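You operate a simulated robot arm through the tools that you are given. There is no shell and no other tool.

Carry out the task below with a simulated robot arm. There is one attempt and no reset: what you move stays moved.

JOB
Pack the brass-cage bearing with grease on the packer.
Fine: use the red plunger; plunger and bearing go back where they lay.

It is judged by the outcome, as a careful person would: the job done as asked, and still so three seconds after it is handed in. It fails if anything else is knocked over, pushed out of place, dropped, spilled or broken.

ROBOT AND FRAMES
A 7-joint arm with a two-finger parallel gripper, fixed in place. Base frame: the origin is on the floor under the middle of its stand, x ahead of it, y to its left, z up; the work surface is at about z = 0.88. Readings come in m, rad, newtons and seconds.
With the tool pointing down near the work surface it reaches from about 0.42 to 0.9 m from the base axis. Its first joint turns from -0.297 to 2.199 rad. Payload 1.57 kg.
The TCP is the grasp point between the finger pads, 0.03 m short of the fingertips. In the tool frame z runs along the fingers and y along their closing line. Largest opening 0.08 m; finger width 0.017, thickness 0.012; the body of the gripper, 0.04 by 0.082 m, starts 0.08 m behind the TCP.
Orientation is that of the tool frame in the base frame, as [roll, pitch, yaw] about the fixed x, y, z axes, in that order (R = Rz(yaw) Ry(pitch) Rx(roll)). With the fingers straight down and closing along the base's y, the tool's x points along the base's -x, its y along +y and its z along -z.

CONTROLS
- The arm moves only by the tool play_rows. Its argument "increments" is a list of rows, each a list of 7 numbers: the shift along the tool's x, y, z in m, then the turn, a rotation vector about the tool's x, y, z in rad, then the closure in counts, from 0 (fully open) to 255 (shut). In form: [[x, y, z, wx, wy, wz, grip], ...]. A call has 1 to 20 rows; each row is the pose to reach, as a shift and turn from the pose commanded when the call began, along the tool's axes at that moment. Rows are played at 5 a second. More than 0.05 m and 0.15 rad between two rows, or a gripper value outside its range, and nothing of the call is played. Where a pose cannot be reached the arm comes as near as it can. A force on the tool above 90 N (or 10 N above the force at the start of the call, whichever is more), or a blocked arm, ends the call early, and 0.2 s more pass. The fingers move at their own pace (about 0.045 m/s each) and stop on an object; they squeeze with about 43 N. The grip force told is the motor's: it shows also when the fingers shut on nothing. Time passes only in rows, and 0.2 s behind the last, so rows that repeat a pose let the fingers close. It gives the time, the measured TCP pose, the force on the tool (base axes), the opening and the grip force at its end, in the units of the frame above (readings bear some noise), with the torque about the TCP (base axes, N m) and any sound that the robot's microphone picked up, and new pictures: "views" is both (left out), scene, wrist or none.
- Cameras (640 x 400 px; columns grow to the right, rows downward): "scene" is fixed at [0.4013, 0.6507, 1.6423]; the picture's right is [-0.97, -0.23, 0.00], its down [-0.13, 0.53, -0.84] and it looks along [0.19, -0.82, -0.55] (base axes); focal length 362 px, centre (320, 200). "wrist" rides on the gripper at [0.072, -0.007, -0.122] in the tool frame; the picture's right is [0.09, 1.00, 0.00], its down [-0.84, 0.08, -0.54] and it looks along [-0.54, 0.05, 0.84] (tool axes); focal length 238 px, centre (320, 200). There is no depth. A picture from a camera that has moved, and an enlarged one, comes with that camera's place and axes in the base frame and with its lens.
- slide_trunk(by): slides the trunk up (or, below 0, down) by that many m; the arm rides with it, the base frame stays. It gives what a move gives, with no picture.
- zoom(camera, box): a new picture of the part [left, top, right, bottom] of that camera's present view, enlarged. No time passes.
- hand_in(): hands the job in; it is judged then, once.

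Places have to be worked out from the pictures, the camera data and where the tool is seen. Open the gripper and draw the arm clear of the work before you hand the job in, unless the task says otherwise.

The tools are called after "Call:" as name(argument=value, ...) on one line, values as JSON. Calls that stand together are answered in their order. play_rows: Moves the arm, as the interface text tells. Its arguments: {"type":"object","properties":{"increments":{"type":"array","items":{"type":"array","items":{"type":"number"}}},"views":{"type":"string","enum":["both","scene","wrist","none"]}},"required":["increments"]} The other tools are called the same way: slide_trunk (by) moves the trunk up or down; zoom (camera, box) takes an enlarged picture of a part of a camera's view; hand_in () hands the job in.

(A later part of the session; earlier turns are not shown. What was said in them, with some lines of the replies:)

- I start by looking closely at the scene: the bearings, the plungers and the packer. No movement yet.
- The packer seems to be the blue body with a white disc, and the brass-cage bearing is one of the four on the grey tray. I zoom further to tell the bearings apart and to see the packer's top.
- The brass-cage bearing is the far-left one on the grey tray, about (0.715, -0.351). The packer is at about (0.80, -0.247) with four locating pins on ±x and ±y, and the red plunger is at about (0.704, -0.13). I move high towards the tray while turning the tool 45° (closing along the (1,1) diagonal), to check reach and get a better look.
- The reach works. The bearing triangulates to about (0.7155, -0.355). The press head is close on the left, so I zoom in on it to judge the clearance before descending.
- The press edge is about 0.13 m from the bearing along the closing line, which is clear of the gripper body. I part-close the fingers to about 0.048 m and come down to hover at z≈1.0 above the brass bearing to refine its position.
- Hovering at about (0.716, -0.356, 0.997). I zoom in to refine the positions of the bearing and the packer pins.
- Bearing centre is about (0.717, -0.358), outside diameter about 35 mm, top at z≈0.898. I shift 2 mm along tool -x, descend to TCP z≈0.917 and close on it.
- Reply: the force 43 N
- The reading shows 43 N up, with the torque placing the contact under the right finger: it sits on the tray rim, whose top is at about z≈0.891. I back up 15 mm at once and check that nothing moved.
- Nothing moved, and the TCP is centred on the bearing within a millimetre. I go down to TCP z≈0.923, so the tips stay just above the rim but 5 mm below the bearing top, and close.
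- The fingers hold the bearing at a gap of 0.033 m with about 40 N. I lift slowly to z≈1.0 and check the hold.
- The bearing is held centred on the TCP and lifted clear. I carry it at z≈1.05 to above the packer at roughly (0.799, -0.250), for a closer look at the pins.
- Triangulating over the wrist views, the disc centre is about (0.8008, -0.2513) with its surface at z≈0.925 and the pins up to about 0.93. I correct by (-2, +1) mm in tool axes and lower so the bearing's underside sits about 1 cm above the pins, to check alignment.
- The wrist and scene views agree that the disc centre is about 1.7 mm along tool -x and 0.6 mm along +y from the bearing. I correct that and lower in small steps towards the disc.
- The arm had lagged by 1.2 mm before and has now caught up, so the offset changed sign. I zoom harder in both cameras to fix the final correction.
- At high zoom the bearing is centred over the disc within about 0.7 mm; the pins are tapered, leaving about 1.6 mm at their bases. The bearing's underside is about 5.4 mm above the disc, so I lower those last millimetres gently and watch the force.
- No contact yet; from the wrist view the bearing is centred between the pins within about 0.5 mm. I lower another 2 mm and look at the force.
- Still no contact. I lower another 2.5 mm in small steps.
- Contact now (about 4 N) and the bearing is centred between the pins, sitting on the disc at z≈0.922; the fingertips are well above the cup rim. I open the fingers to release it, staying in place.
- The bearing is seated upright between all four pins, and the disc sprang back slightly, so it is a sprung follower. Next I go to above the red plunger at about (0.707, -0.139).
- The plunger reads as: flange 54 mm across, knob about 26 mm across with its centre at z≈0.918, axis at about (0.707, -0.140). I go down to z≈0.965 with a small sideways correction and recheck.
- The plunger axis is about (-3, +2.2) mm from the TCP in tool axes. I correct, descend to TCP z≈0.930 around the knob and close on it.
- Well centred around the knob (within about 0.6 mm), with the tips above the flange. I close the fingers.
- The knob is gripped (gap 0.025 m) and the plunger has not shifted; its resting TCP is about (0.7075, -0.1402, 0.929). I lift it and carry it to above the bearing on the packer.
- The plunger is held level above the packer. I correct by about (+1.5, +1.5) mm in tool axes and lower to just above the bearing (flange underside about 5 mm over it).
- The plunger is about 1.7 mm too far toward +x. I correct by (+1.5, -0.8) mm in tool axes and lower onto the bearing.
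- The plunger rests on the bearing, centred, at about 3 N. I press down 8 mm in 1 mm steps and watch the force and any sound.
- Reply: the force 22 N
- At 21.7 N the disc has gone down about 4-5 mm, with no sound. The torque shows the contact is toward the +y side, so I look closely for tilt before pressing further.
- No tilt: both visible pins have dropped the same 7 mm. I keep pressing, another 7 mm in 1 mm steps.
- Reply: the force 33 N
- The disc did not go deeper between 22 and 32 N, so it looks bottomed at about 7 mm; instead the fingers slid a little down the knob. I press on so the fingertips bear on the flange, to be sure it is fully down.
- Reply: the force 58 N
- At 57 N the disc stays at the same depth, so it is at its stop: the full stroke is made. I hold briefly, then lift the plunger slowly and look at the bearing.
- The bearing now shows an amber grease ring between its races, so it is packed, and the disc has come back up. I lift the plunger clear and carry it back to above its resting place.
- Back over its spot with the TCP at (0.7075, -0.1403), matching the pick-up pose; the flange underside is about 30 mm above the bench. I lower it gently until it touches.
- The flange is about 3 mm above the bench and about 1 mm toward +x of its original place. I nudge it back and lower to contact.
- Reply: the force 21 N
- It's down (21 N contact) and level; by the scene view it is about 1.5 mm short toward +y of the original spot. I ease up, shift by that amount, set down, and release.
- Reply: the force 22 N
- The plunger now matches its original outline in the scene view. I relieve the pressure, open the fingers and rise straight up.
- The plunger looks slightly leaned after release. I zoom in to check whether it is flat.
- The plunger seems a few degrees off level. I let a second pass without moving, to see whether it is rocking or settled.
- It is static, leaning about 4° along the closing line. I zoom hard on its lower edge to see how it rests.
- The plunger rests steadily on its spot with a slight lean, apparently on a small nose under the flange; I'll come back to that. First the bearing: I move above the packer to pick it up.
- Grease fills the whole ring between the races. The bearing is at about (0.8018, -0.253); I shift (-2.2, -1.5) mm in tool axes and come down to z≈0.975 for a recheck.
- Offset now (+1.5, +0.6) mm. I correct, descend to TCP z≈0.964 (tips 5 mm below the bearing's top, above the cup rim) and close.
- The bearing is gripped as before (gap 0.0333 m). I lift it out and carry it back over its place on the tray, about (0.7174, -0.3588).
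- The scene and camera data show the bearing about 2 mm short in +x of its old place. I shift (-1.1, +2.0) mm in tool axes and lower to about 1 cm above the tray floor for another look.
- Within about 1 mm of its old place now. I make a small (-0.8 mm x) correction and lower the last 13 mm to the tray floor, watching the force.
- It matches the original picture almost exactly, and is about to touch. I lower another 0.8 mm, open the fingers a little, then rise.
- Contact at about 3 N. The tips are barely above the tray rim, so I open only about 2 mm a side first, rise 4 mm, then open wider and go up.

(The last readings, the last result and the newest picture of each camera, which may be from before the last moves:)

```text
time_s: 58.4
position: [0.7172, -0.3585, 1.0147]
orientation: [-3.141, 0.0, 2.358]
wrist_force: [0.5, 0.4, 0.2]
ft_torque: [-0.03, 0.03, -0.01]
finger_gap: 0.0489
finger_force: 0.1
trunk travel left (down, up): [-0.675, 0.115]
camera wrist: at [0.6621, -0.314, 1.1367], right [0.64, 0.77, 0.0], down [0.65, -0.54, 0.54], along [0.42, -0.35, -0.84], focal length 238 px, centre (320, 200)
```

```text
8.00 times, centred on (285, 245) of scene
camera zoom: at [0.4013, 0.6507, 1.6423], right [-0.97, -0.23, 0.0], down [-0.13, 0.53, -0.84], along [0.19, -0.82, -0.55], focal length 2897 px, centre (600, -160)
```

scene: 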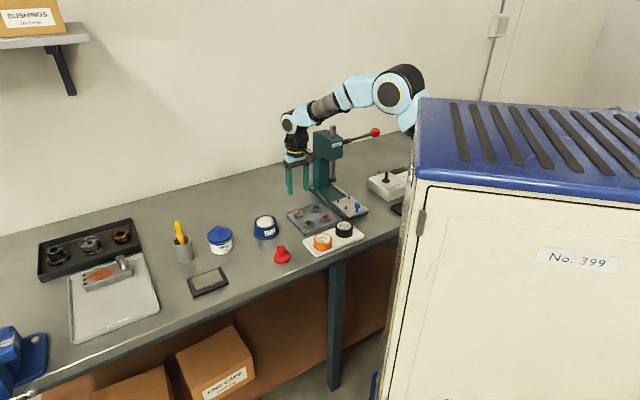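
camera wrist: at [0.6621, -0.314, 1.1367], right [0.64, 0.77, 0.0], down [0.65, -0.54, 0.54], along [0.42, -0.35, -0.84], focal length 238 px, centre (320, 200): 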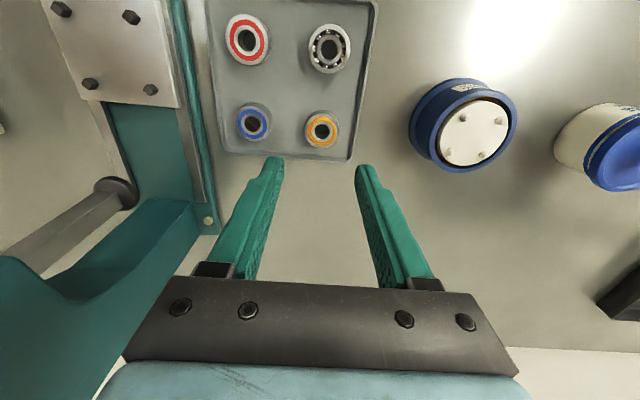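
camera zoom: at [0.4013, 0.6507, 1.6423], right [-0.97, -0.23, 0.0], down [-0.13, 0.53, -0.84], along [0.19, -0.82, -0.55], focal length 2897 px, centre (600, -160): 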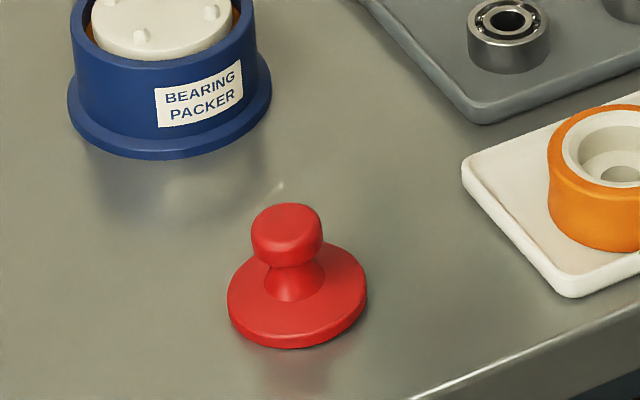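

The bearing is back, matching its original place within about 1 mm. Now the plunger: I return above it to straighten it by re-gripping the knob and letting go with no load.

Call:
play_rows(increments=[[0.005, 0.005, -0.02, 0, 0, 0, 95], [0.03, 0.027, -0.035, 0, 0, 0, 95], [0.06, 0.055, -0.035, 0, 0, 0, 95], [0.09, 0.082, -0.035, 0, 0, 0, 95], [0.12, 0.109, -0.035, 0, 0, 0, 95], [0.145, 0.132, -0.03, 0, 0, 0, 95], [0.1619, 0.1467, -0.02, 0, 0, 0, 95], [0.1619, 0.1467, 0.0, 0, 0, 0, 95], [0.1619, 0.1467, 0.02, 0, 0, 0, 95], [0.1619, 0.1467, 0.04, 0, 0, 0, 95], [0.1619, 0.1467, 0.04, 0, 0, 0, 95], [0.1619, 0.1467, 0.04, 0, 0, 0, 95]])

Call:
zoom(camera="wrist", box=[260, 100, 380, 200])

Call:
zoom(camera="scene", box=[260, 220, 310, 270])

```text
time_s: 61.0
position: [0.7103, -0.1391, 0.9703]
orientation: [-3.141, 0.0, 2.357]
wrist_force: [0.3, 0.6, 0.2]
ft_torque: [-0.01, -0.01, 0.02]
finger_gap: 0.0503
finger_force: 0.0
trunk travel left (down, up): [-0.675, 0.115]
camera wrist: at [0.6527, -0.0931, 1.0937], right [0.64, 0.77, 0.0], down [0.65, -0.54, 0.54], along [0.42, -0.35, -0.84], focal length 238 px, centre (320, 200)
```

scene: 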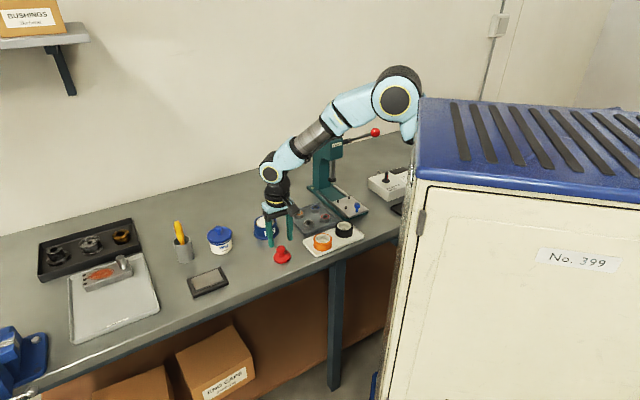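
wrist: 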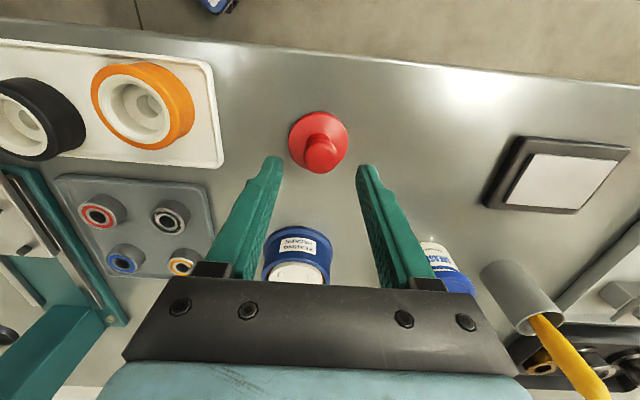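

```text
4.00 times, centred on (320, 150) of wrist
camera zoom: at [0.6527, -0.0931, 1.0937], right [0.64, 0.77, 0.0], down [0.65, -0.54, 0.54], along [0.42, -0.35, -0.84], focal length 953 px, centre (320, 400)
```

zoom: 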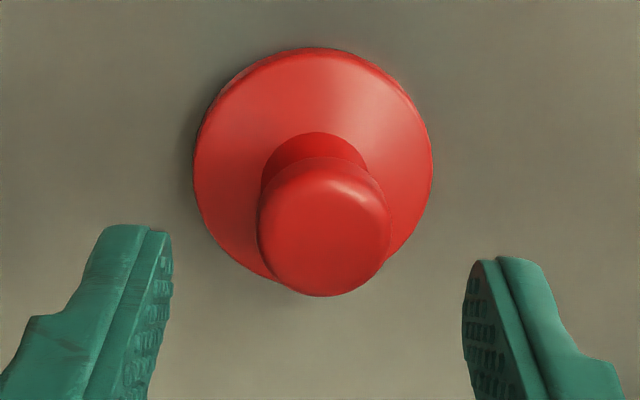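

```text
8.00 times, centred on (285, 245) of scene
camera zoom: at [0.4013, 0.6507, 1.6423], right [-0.97, -0.23, 0.0], down [-0.13, 0.53, -0.84], along [0.19, -0.82, -0.55], focal length 2897 px, centre (600, -160)
```

zoom: 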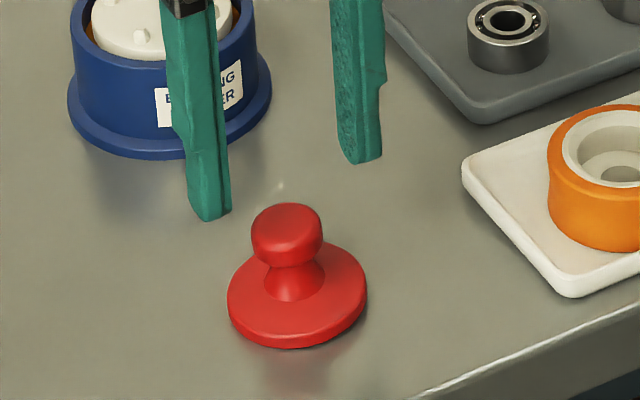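

The flange is on its spot, with the knob leaning about 2.3 mm along +tool y. I centre over the flange, descend to TCP z≈0.929, and close gently on the knob to straighten it.

Call:
play_rows(increments=[[0.0, -0.002, 0.015, 0, 0, 0, 95], [0.0, -0.002, 0.03, 0, 0, 0, 95], [0.0, -0.002, 0.0425, 0, 0, 0, 95], [0.0, -0.002, 0.0425, 0, 0, 0, 95], [0.0, -0.002, 0.0425, 0, 0, 0, 95]], views="wrist")

Call:
zoom(camera="wrist", box=[260, 110, 380, 210])

Call:
zoom(camera="scene", box=[260, 220, 310, 270])

```text
time_s: 62.2
position: [0.7069, -0.1415, 0.9301]
orientation: [3.141, -0.001, 2.356]
wrist_force: [-0.5, -0.1, 0.5]
ft_torque: [0.0, -0.03, 0.02]
finger_gap: 0.0502
finger_force: 0.1
trunk travel left (down, up): [-0.675, 0.115]
camera wrist: at [0.6509, -0.096, 1.0528], right [0.64, 0.77, 0.0], down [0.65, -0.54, 0.54], along [0.42, -0.35, -0.84], focal length 238 px, centre (320, 200)
```

wrist: 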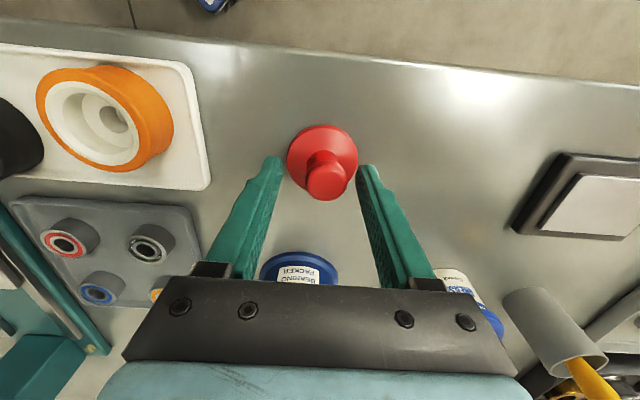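

```text
4.00 times, centred on (320, 160) of wrist
camera zoom: at [0.6509, -0.096, 1.0528], right [0.64, 0.77, 0.0], down [0.65, -0.54, 0.54], along [0.42, -0.35, -0.84], focal length 953 px, centre (320, 360)
```

zoom: 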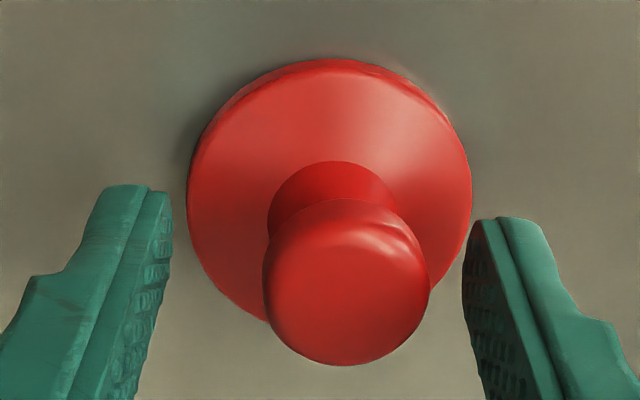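

```text
8.00 times, centred on (285, 245) of scene
camera zoom: at [0.4013, 0.6507, 1.6423], right [-0.97, -0.23, 0.0], down [-0.13, 0.53, -0.84], along [0.19, -0.82, -0.55], focal length 2897 px, centre (600, -160)
```

zoom: 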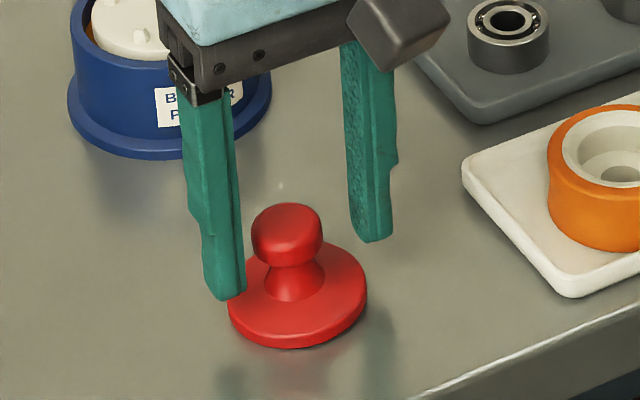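

The TCP is 1.5 mm off along the closing line. I correct that and close on the knob.

Call:
play_rows(increments=[[0.0, 0.0015, 0, 0, 0, 0, 95], [0.0, 0.0015, 0, 0, 0, 0, 95], [0.0, 0.0015, 0, 0, 0, 0, 140], [0.0, 0.0015, 0, 0, 0, 0, 165], [0.0, 0.0015, 0, 0, 0, 0, 185], [0.0, 0.0015, 0, 0, 0, 0, 200], [0.0, 0.0015, 0, 0, 0, 0, 200]], views="wrist")

Call:
zoom(camera="wrist", box=[260, 110, 380, 210])

Call:
zoom(camera="scene", box=[268, 238, 298, 268])

```text
time_s: 63.8
position: [0.7097, -0.1391, 0.9308]
orientation: [3.14, 0.0, 2.355]
wrist_force: [0.0, 0.3, 1.3]
ft_torque: [0.02, 0.0, -0.02]
finger_gap: 0.0254
finger_force: 36.2
trunk travel left (down, up): [-0.675, 0.115]
camera wrist: at [0.6523, -0.0945, 1.0531], right [0.64, 0.77, 0.0], down [0.65, -0.54, 0.54], along [0.42, -0.35, -0.84], focal length 238 px, centre (320, 200)
```

wrist: 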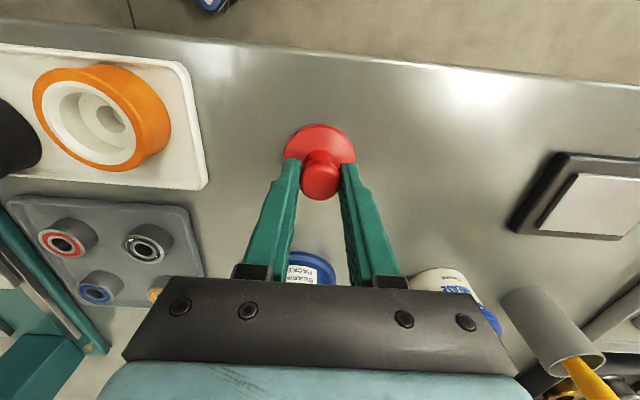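

```text
4.00 times, centred on (320, 160) of wrist
camera zoom: at [0.6523, -0.0945, 1.0531], right [0.64, 0.77, 0.0], down [0.65, -0.54, 0.54], along [0.42, -0.35, -0.84], focal length 953 px, centre (320, 360)
```

zoom: 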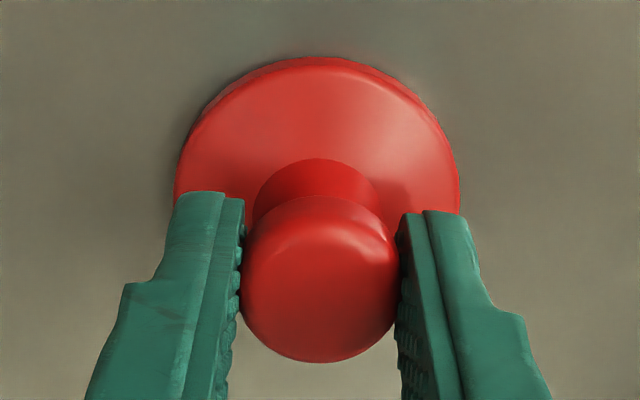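

```text
13.33 times, centred on (283, 253) of scene
camera zoom: at [0.4013, 0.6507, 1.6423], right [-0.97, -0.23, 0.0], down [-0.13, 0.53, -0.84], along [0.19, -0.82, -0.55], focal length 4828 px, centre (813, -507)
```

zoom: 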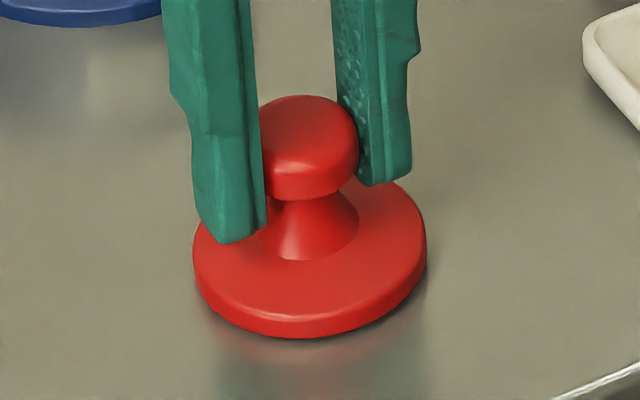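

The knob is straight in the grip with only 1.3 N on the tool. I release it slowly with small opening steps, then look before lifting.

Call:
play_rows(increments=[[0, 0, 0, 0, 0, 0, 182], [0, 0, 0, 0, 0, 0, 176], [0, 0, 0, 0, 0, 0, 173], [0, 0, 0, 0, 0, 0, 170], [0, 0, 0, 0, 0, 0, 166], [0, 0, 0, 0, 0, 0, 160], [0, 0, 0, 0, 0, 0, 150], [0, 0, 0, 0, 0, 0, 135], [0, 0, 0, 0, 0, 0, 115], [0, 0, 0, 0, 0, 0, 95], [0, 0, 0, 0, 0, 0, 95]], views="wrist")

Call:
zoom(camera="wrist", box=[260, 110, 380, 210])

Call:
zoom(camera="scene", box=[268, 238, 298, 268])

```text
time_s: 66.2
position: [0.7088, -0.1412, 0.9294]
orientation: [-3.141, 0.001, 2.354]
wrist_force: [0.3, 0.4, -0.3]
ft_torque: [0.04, 0.02, -0.01]
finger_gap: 0.0502
finger_force: 0.0
trunk travel left (down, up): [-0.675, 0.115]
camera wrist: at [0.6523, -0.0946, 1.0531], right [0.64, 0.77, 0.0], down [0.65, -0.54, 0.54], along [0.42, -0.35, -0.84], focal length 238 px, centre (320, 200)
```

wrist: 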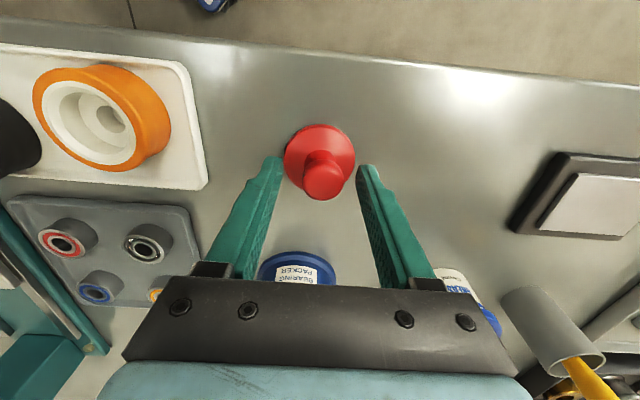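

```text
4.00 times, centred on (320, 160) of wrist
camera zoom: at [0.6523, -0.0946, 1.0531], right [0.64, 0.77, 0.0], down [0.65, -0.54, 0.54], along [0.42, -0.35, -0.84], focal length 953 px, centre (320, 360)
```

zoom: 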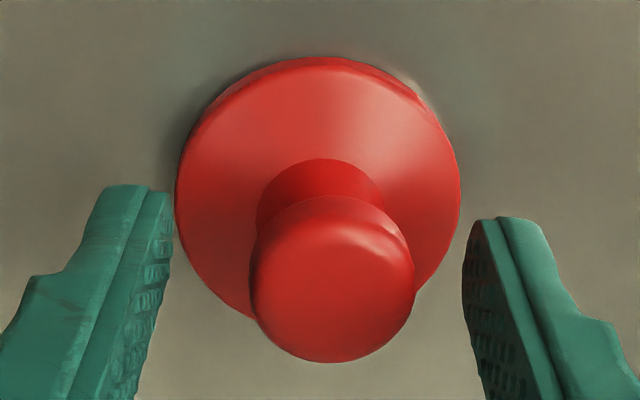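

```text
13.33 times, centred on (283, 253) of scene
camera zoom: at [0.4013, 0.6507, 1.6423], right [-0.97, -0.23, 0.0], down [-0.13, 0.53, -0.84], along [0.19, -0.82, -0.55], focal length 4828 px, centre (813, -507)
```

zoom: 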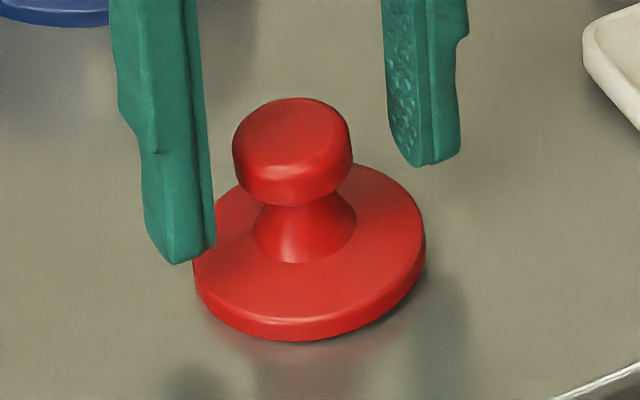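

It settles back into the same slight lean, resting stably. The flange centre is 0.8 mm to -tool y of the TCP, so the grip itself tilted it a little. I try once more, better centred.

Call:
play_rows(increments=[[0, -0.0009, 0, 0, 0, 0, 95], [0, -0.0009, 0, 0, 0, 0, 95], [0, -0.0009, 0, 0, 0, 0, 130], [0, -0.0009, 0, 0, 0, 0, 155], [0, -0.0009, 0, 0, 0, 0, 170], [0, -0.0009, 0, 0, 0, 0, 182], [0, -0.0009, 0, 0, 0, 0, 188], [0, -0.0009, 0, 0, 0, 0, 188]], views="wrist")

Call:
zoom(camera="wrist", box=[260, 110, 380, 210])

Call:
zoom(camera="scene", box=[268, 238, 298, 268])

```text
time_s: 68.0
position: [0.7071, -0.1422, 0.9319]
orientation: [-3.141, 0.0, 2.356]
wrist_force: [1.0, 0.5, -0.3]
ft_torque: [-0.03, 0.02, -0.01]
finger_gap: 0.0251
finger_force: 36.8
trunk travel left (down, up): [-0.675, 0.115]
camera wrist: at [0.6514, -0.0955, 1.0535], right [0.64, 0.77, 0.0], down [0.65, -0.54, 0.54], along [0.42, -0.35, -0.84], focal length 238 px, centre (320, 200)
```

wrist: 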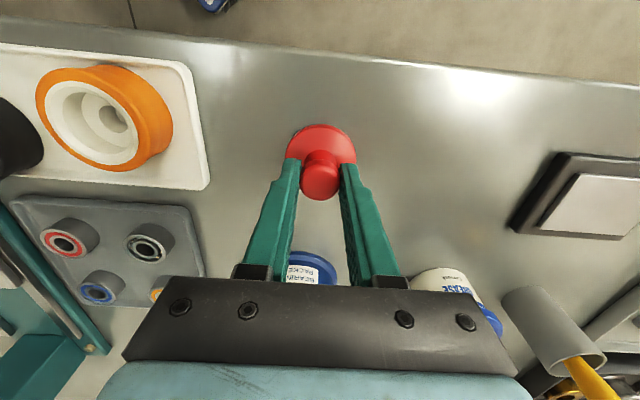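

```text
4.00 times, centred on (320, 160) of wrist
camera zoom: at [0.6514, -0.0955, 1.0535], right [0.64, 0.77, 0.0], down [0.65, -0.54, 0.54], along [0.42, -0.35, -0.84], focal length 953 px, centre (320, 360)
```

zoom: 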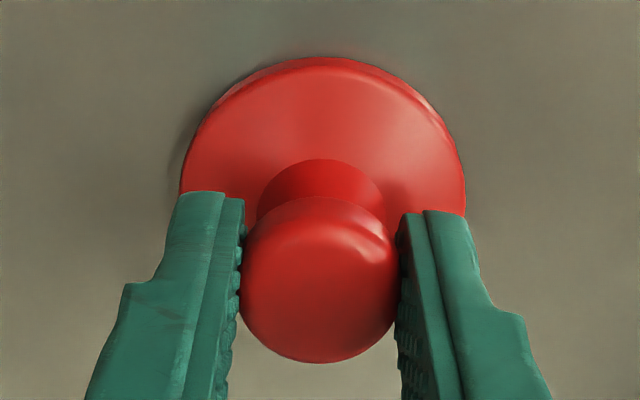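

```text
13.33 times, centred on (283, 253) of scene
camera zoom: at [0.4013, 0.6507, 1.6423], right [-0.97, -0.23, 0.0], down [-0.13, 0.53, -0.84], along [0.19, -0.82, -0.55], focal length 4828 px, centre (813, -507)
```

zoom: 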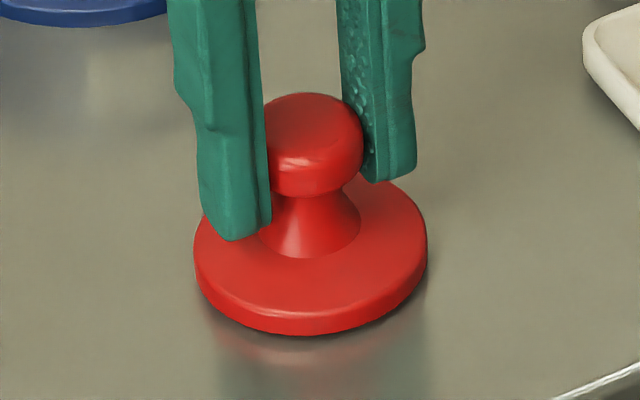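

Held upright, with the flange at the same height as originally, so it does stand on a small nose under the flange. I release slowly again.

Call:
play_rows(increments=[[0, 0.0004, 0, 0, 0, 0, 182], [0, 0.0004, 0, 0, 0, 0, 178], [0, 0.0004, 0, 0, 0, 0, 175], [0, 0.0004, 0, 0, 0, 0, 172], [0, 0.0004, 0, 0, 0, 0, 168], [0, 0.0004, 0, 0, 0, 0, 162], [0, 0.0004, 0, 0, 0, 0, 150], [0, 0.0004, 0, 0, 0, 0, 135], [0, 0.0004, 0, 0, 0, 0, 115], [0, 0.0004, 0, 0, 0, 0, 95], [0, 0.0004, 0, 0, 0, 0, 95]], views="wrist")

Call:
zoom(camera="wrist", box=[260, 110, 380, 210])

Call:
zoom(camera="scene", box=[268, 238, 298, 268])

```text
time_s: 70.4
position: [0.7082, -0.1413, 0.9313]
orientation: [3.141, -0.001, 2.355]
wrist_force: [0.1, 0.5, -0.6]
ft_torque: [-0.02, 0.03, 0.0]
finger_gap: 0.0502
finger_force: 0.1
trunk travel left (down, up): [-0.675, 0.115]
camera wrist: at [0.6522, -0.0948, 1.0528], right [0.64, 0.77, 0.0], down [0.65, -0.54, 0.54], along [0.42, -0.35, -0.84], focal length 238 px, centre (320, 200)
```

wrist: 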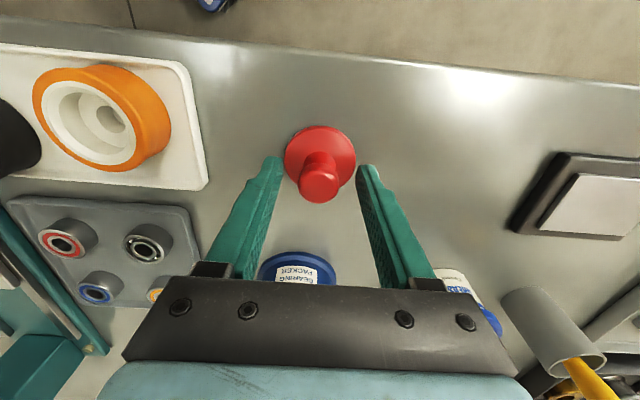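

```text
4.00 times, centred on (320, 160) of wrist
camera zoom: at [0.6522, -0.0948, 1.0528], right [0.64, 0.77, 0.0], down [0.65, -0.54, 0.54], along [0.42, -0.35, -0.84], focal length 953 px, centre (320, 360)
```

zoom: 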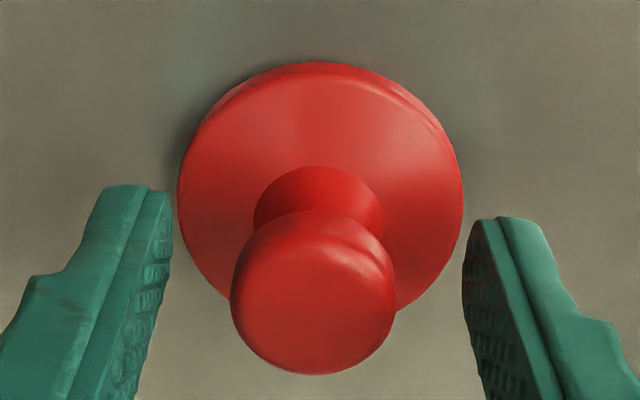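

```text
13.33 times, centred on (283, 253) of scene
camera zoom: at [0.4013, 0.6507, 1.6423], right [-0.97, -0.23, 0.0], down [-0.13, 0.53, -0.84], along [0.19, -0.82, -0.55], focal length 4828 px, centre (813, -507)
```

zoom: 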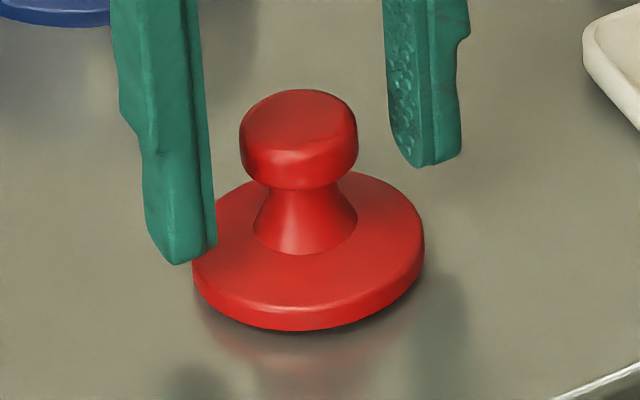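

It now leans slightly another way, so resting at a small tilt on its rounded nose is simply how it sits; its flange is on its original spot (same outline within about 1 mm). I rise straight up, open fully and draw the arm clear.

Call:
play_rows(increments=[[0, 0, -0.01, 0, 0, 0, 95], [0, 0, -0.03, 0, 0, 0, 95], [0, 0, -0.06, 0, 0, 0, 95], [0, 0, -0.1, 0, 0, 0, 60], [0, 0, -0.14, 0, 0, 0, 0], [0.01, 0.01, -0.18, 0, 0, 0, 0], [0.03, 0.03, -0.22, 0, 0, 0, 0], [0.05, 0.05, -0.26, 0, 0, 0, 0], [0.07, 0.07, -0.29, 0, 0, 0, 0], [0.07, 0.07, -0.29, 0, 0, 0, 0]])

Call:
zoom(camera="scene", box=[245, 195, 345, 270])

Call:
zoom(camera="scene", box=[268, 238, 298, 268])

Call:
zoom(camera="scene", box=[285, 198, 345, 236])

```text
time_s: 72.6
position: [0.7042, -0.041, 1.2218]
orientation: [-3.141, -0.001, 2.356]
wrist_force: [-0.4, -0.1, -0.6]
ft_torque: [0.02, 0.0, 0.01]
finger_gap: 0.0801
finger_force: 0.2
trunk travel left (down, up): [-0.675, 0.115]
camera wrist: at [0.6482, 0.0047, 1.344], right [0.64, 0.77, 0.0], down [0.65, -0.54, 0.54], along [0.42, -0.35, -0.84], focal length 238 px, centre (320, 200)
```

scene: 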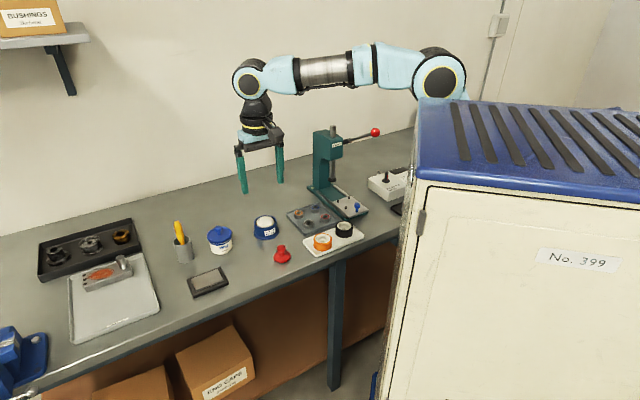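
wrist: 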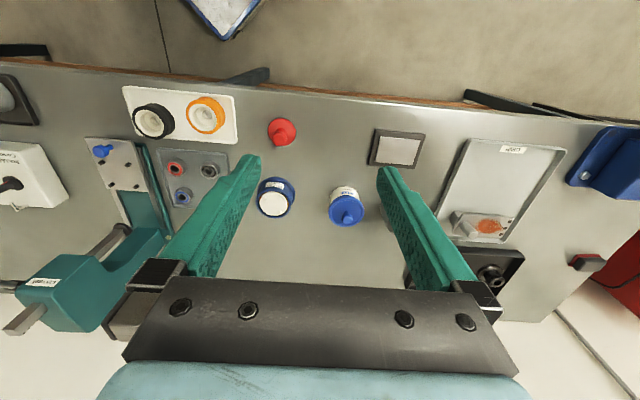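

```text
5.33 times, centred on (295, 232) of scene
camera zoom: at [0.4013, 0.6507, 1.6423], right [-0.97, -0.23, 0.0], down [-0.13, 0.53, -0.84], along [0.19, -0.82, -0.55], focal length 1931 px, centre (453, 27)
```

zoom: 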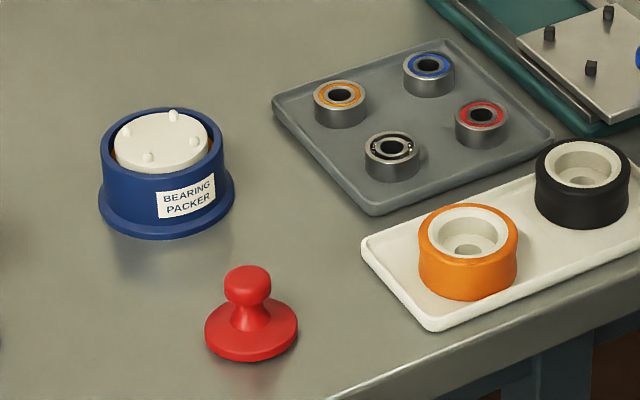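

```text
13.33 times, centred on (283, 253) of scene
camera zoom: at [0.4013, 0.6507, 1.6423], right [-0.97, -0.23, 0.0], down [-0.13, 0.53, -0.84], along [0.19, -0.82, -0.55], focal length 4828 px, centre (813, -507)
```

zoom: 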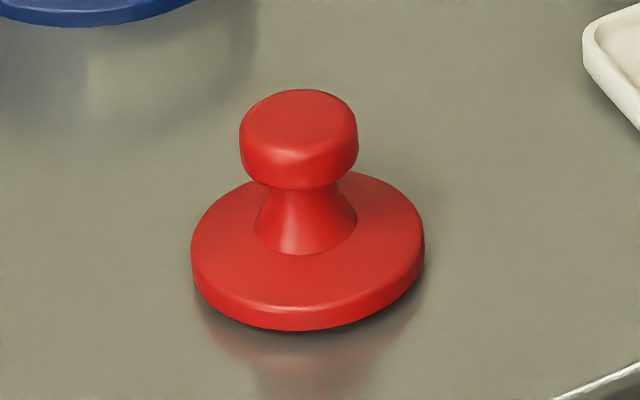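

```text
10.53 times, centred on (315, 217) of scene
camera zoom: at [0.4013, 0.6507, 1.6423], right [-0.97, -0.23, 0.0], down [-0.13, 0.53, -0.84], along [0.19, -0.82, -0.55], focal length 3812 px, centre (373, 21)
```

zoom: 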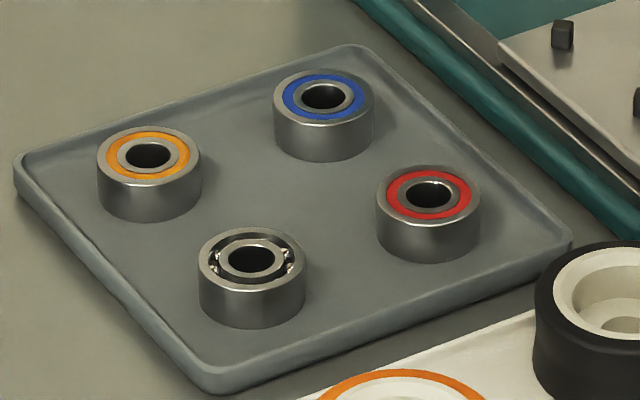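

The brass-cage bearing is packed and back in its tray spot. The red plunger is standing where it lay, the packer and everything else are undisturbed, and the gripper is open and clear. I hand the job in.

Call:
hand_in()

```text
The job is handed in.
```

I packed the brass-cage bearing with grease on the packer using the red plunger. Both parts went back to where they lay, and I handed the job in.

- **Packing:** I pressed the plunger until the packer's disc stopped, about 7 mm down. The force reached 57 N with no further movement. Afterwards grease filled the whole ring between the bearing's races.
- **Bearing:** it is back in its place on the tray, within about 1 mm by the camera.
- **Plunger:** its flange is within about 1 mm of its original spot, but it now leans a few degrees where it stood upright before. It seems to rest on a small rounded nose under the flange. I re-gripped and released it twice, and it settled at a slight lean each time.
- **Tray contact:** on the first approach to the bearing, one finger touched the tray rim at about 43 N. I backed off at once, and the pictures showed nothing had moved.

Nothing else was disturbed, and the gripper is open and clear of the work.
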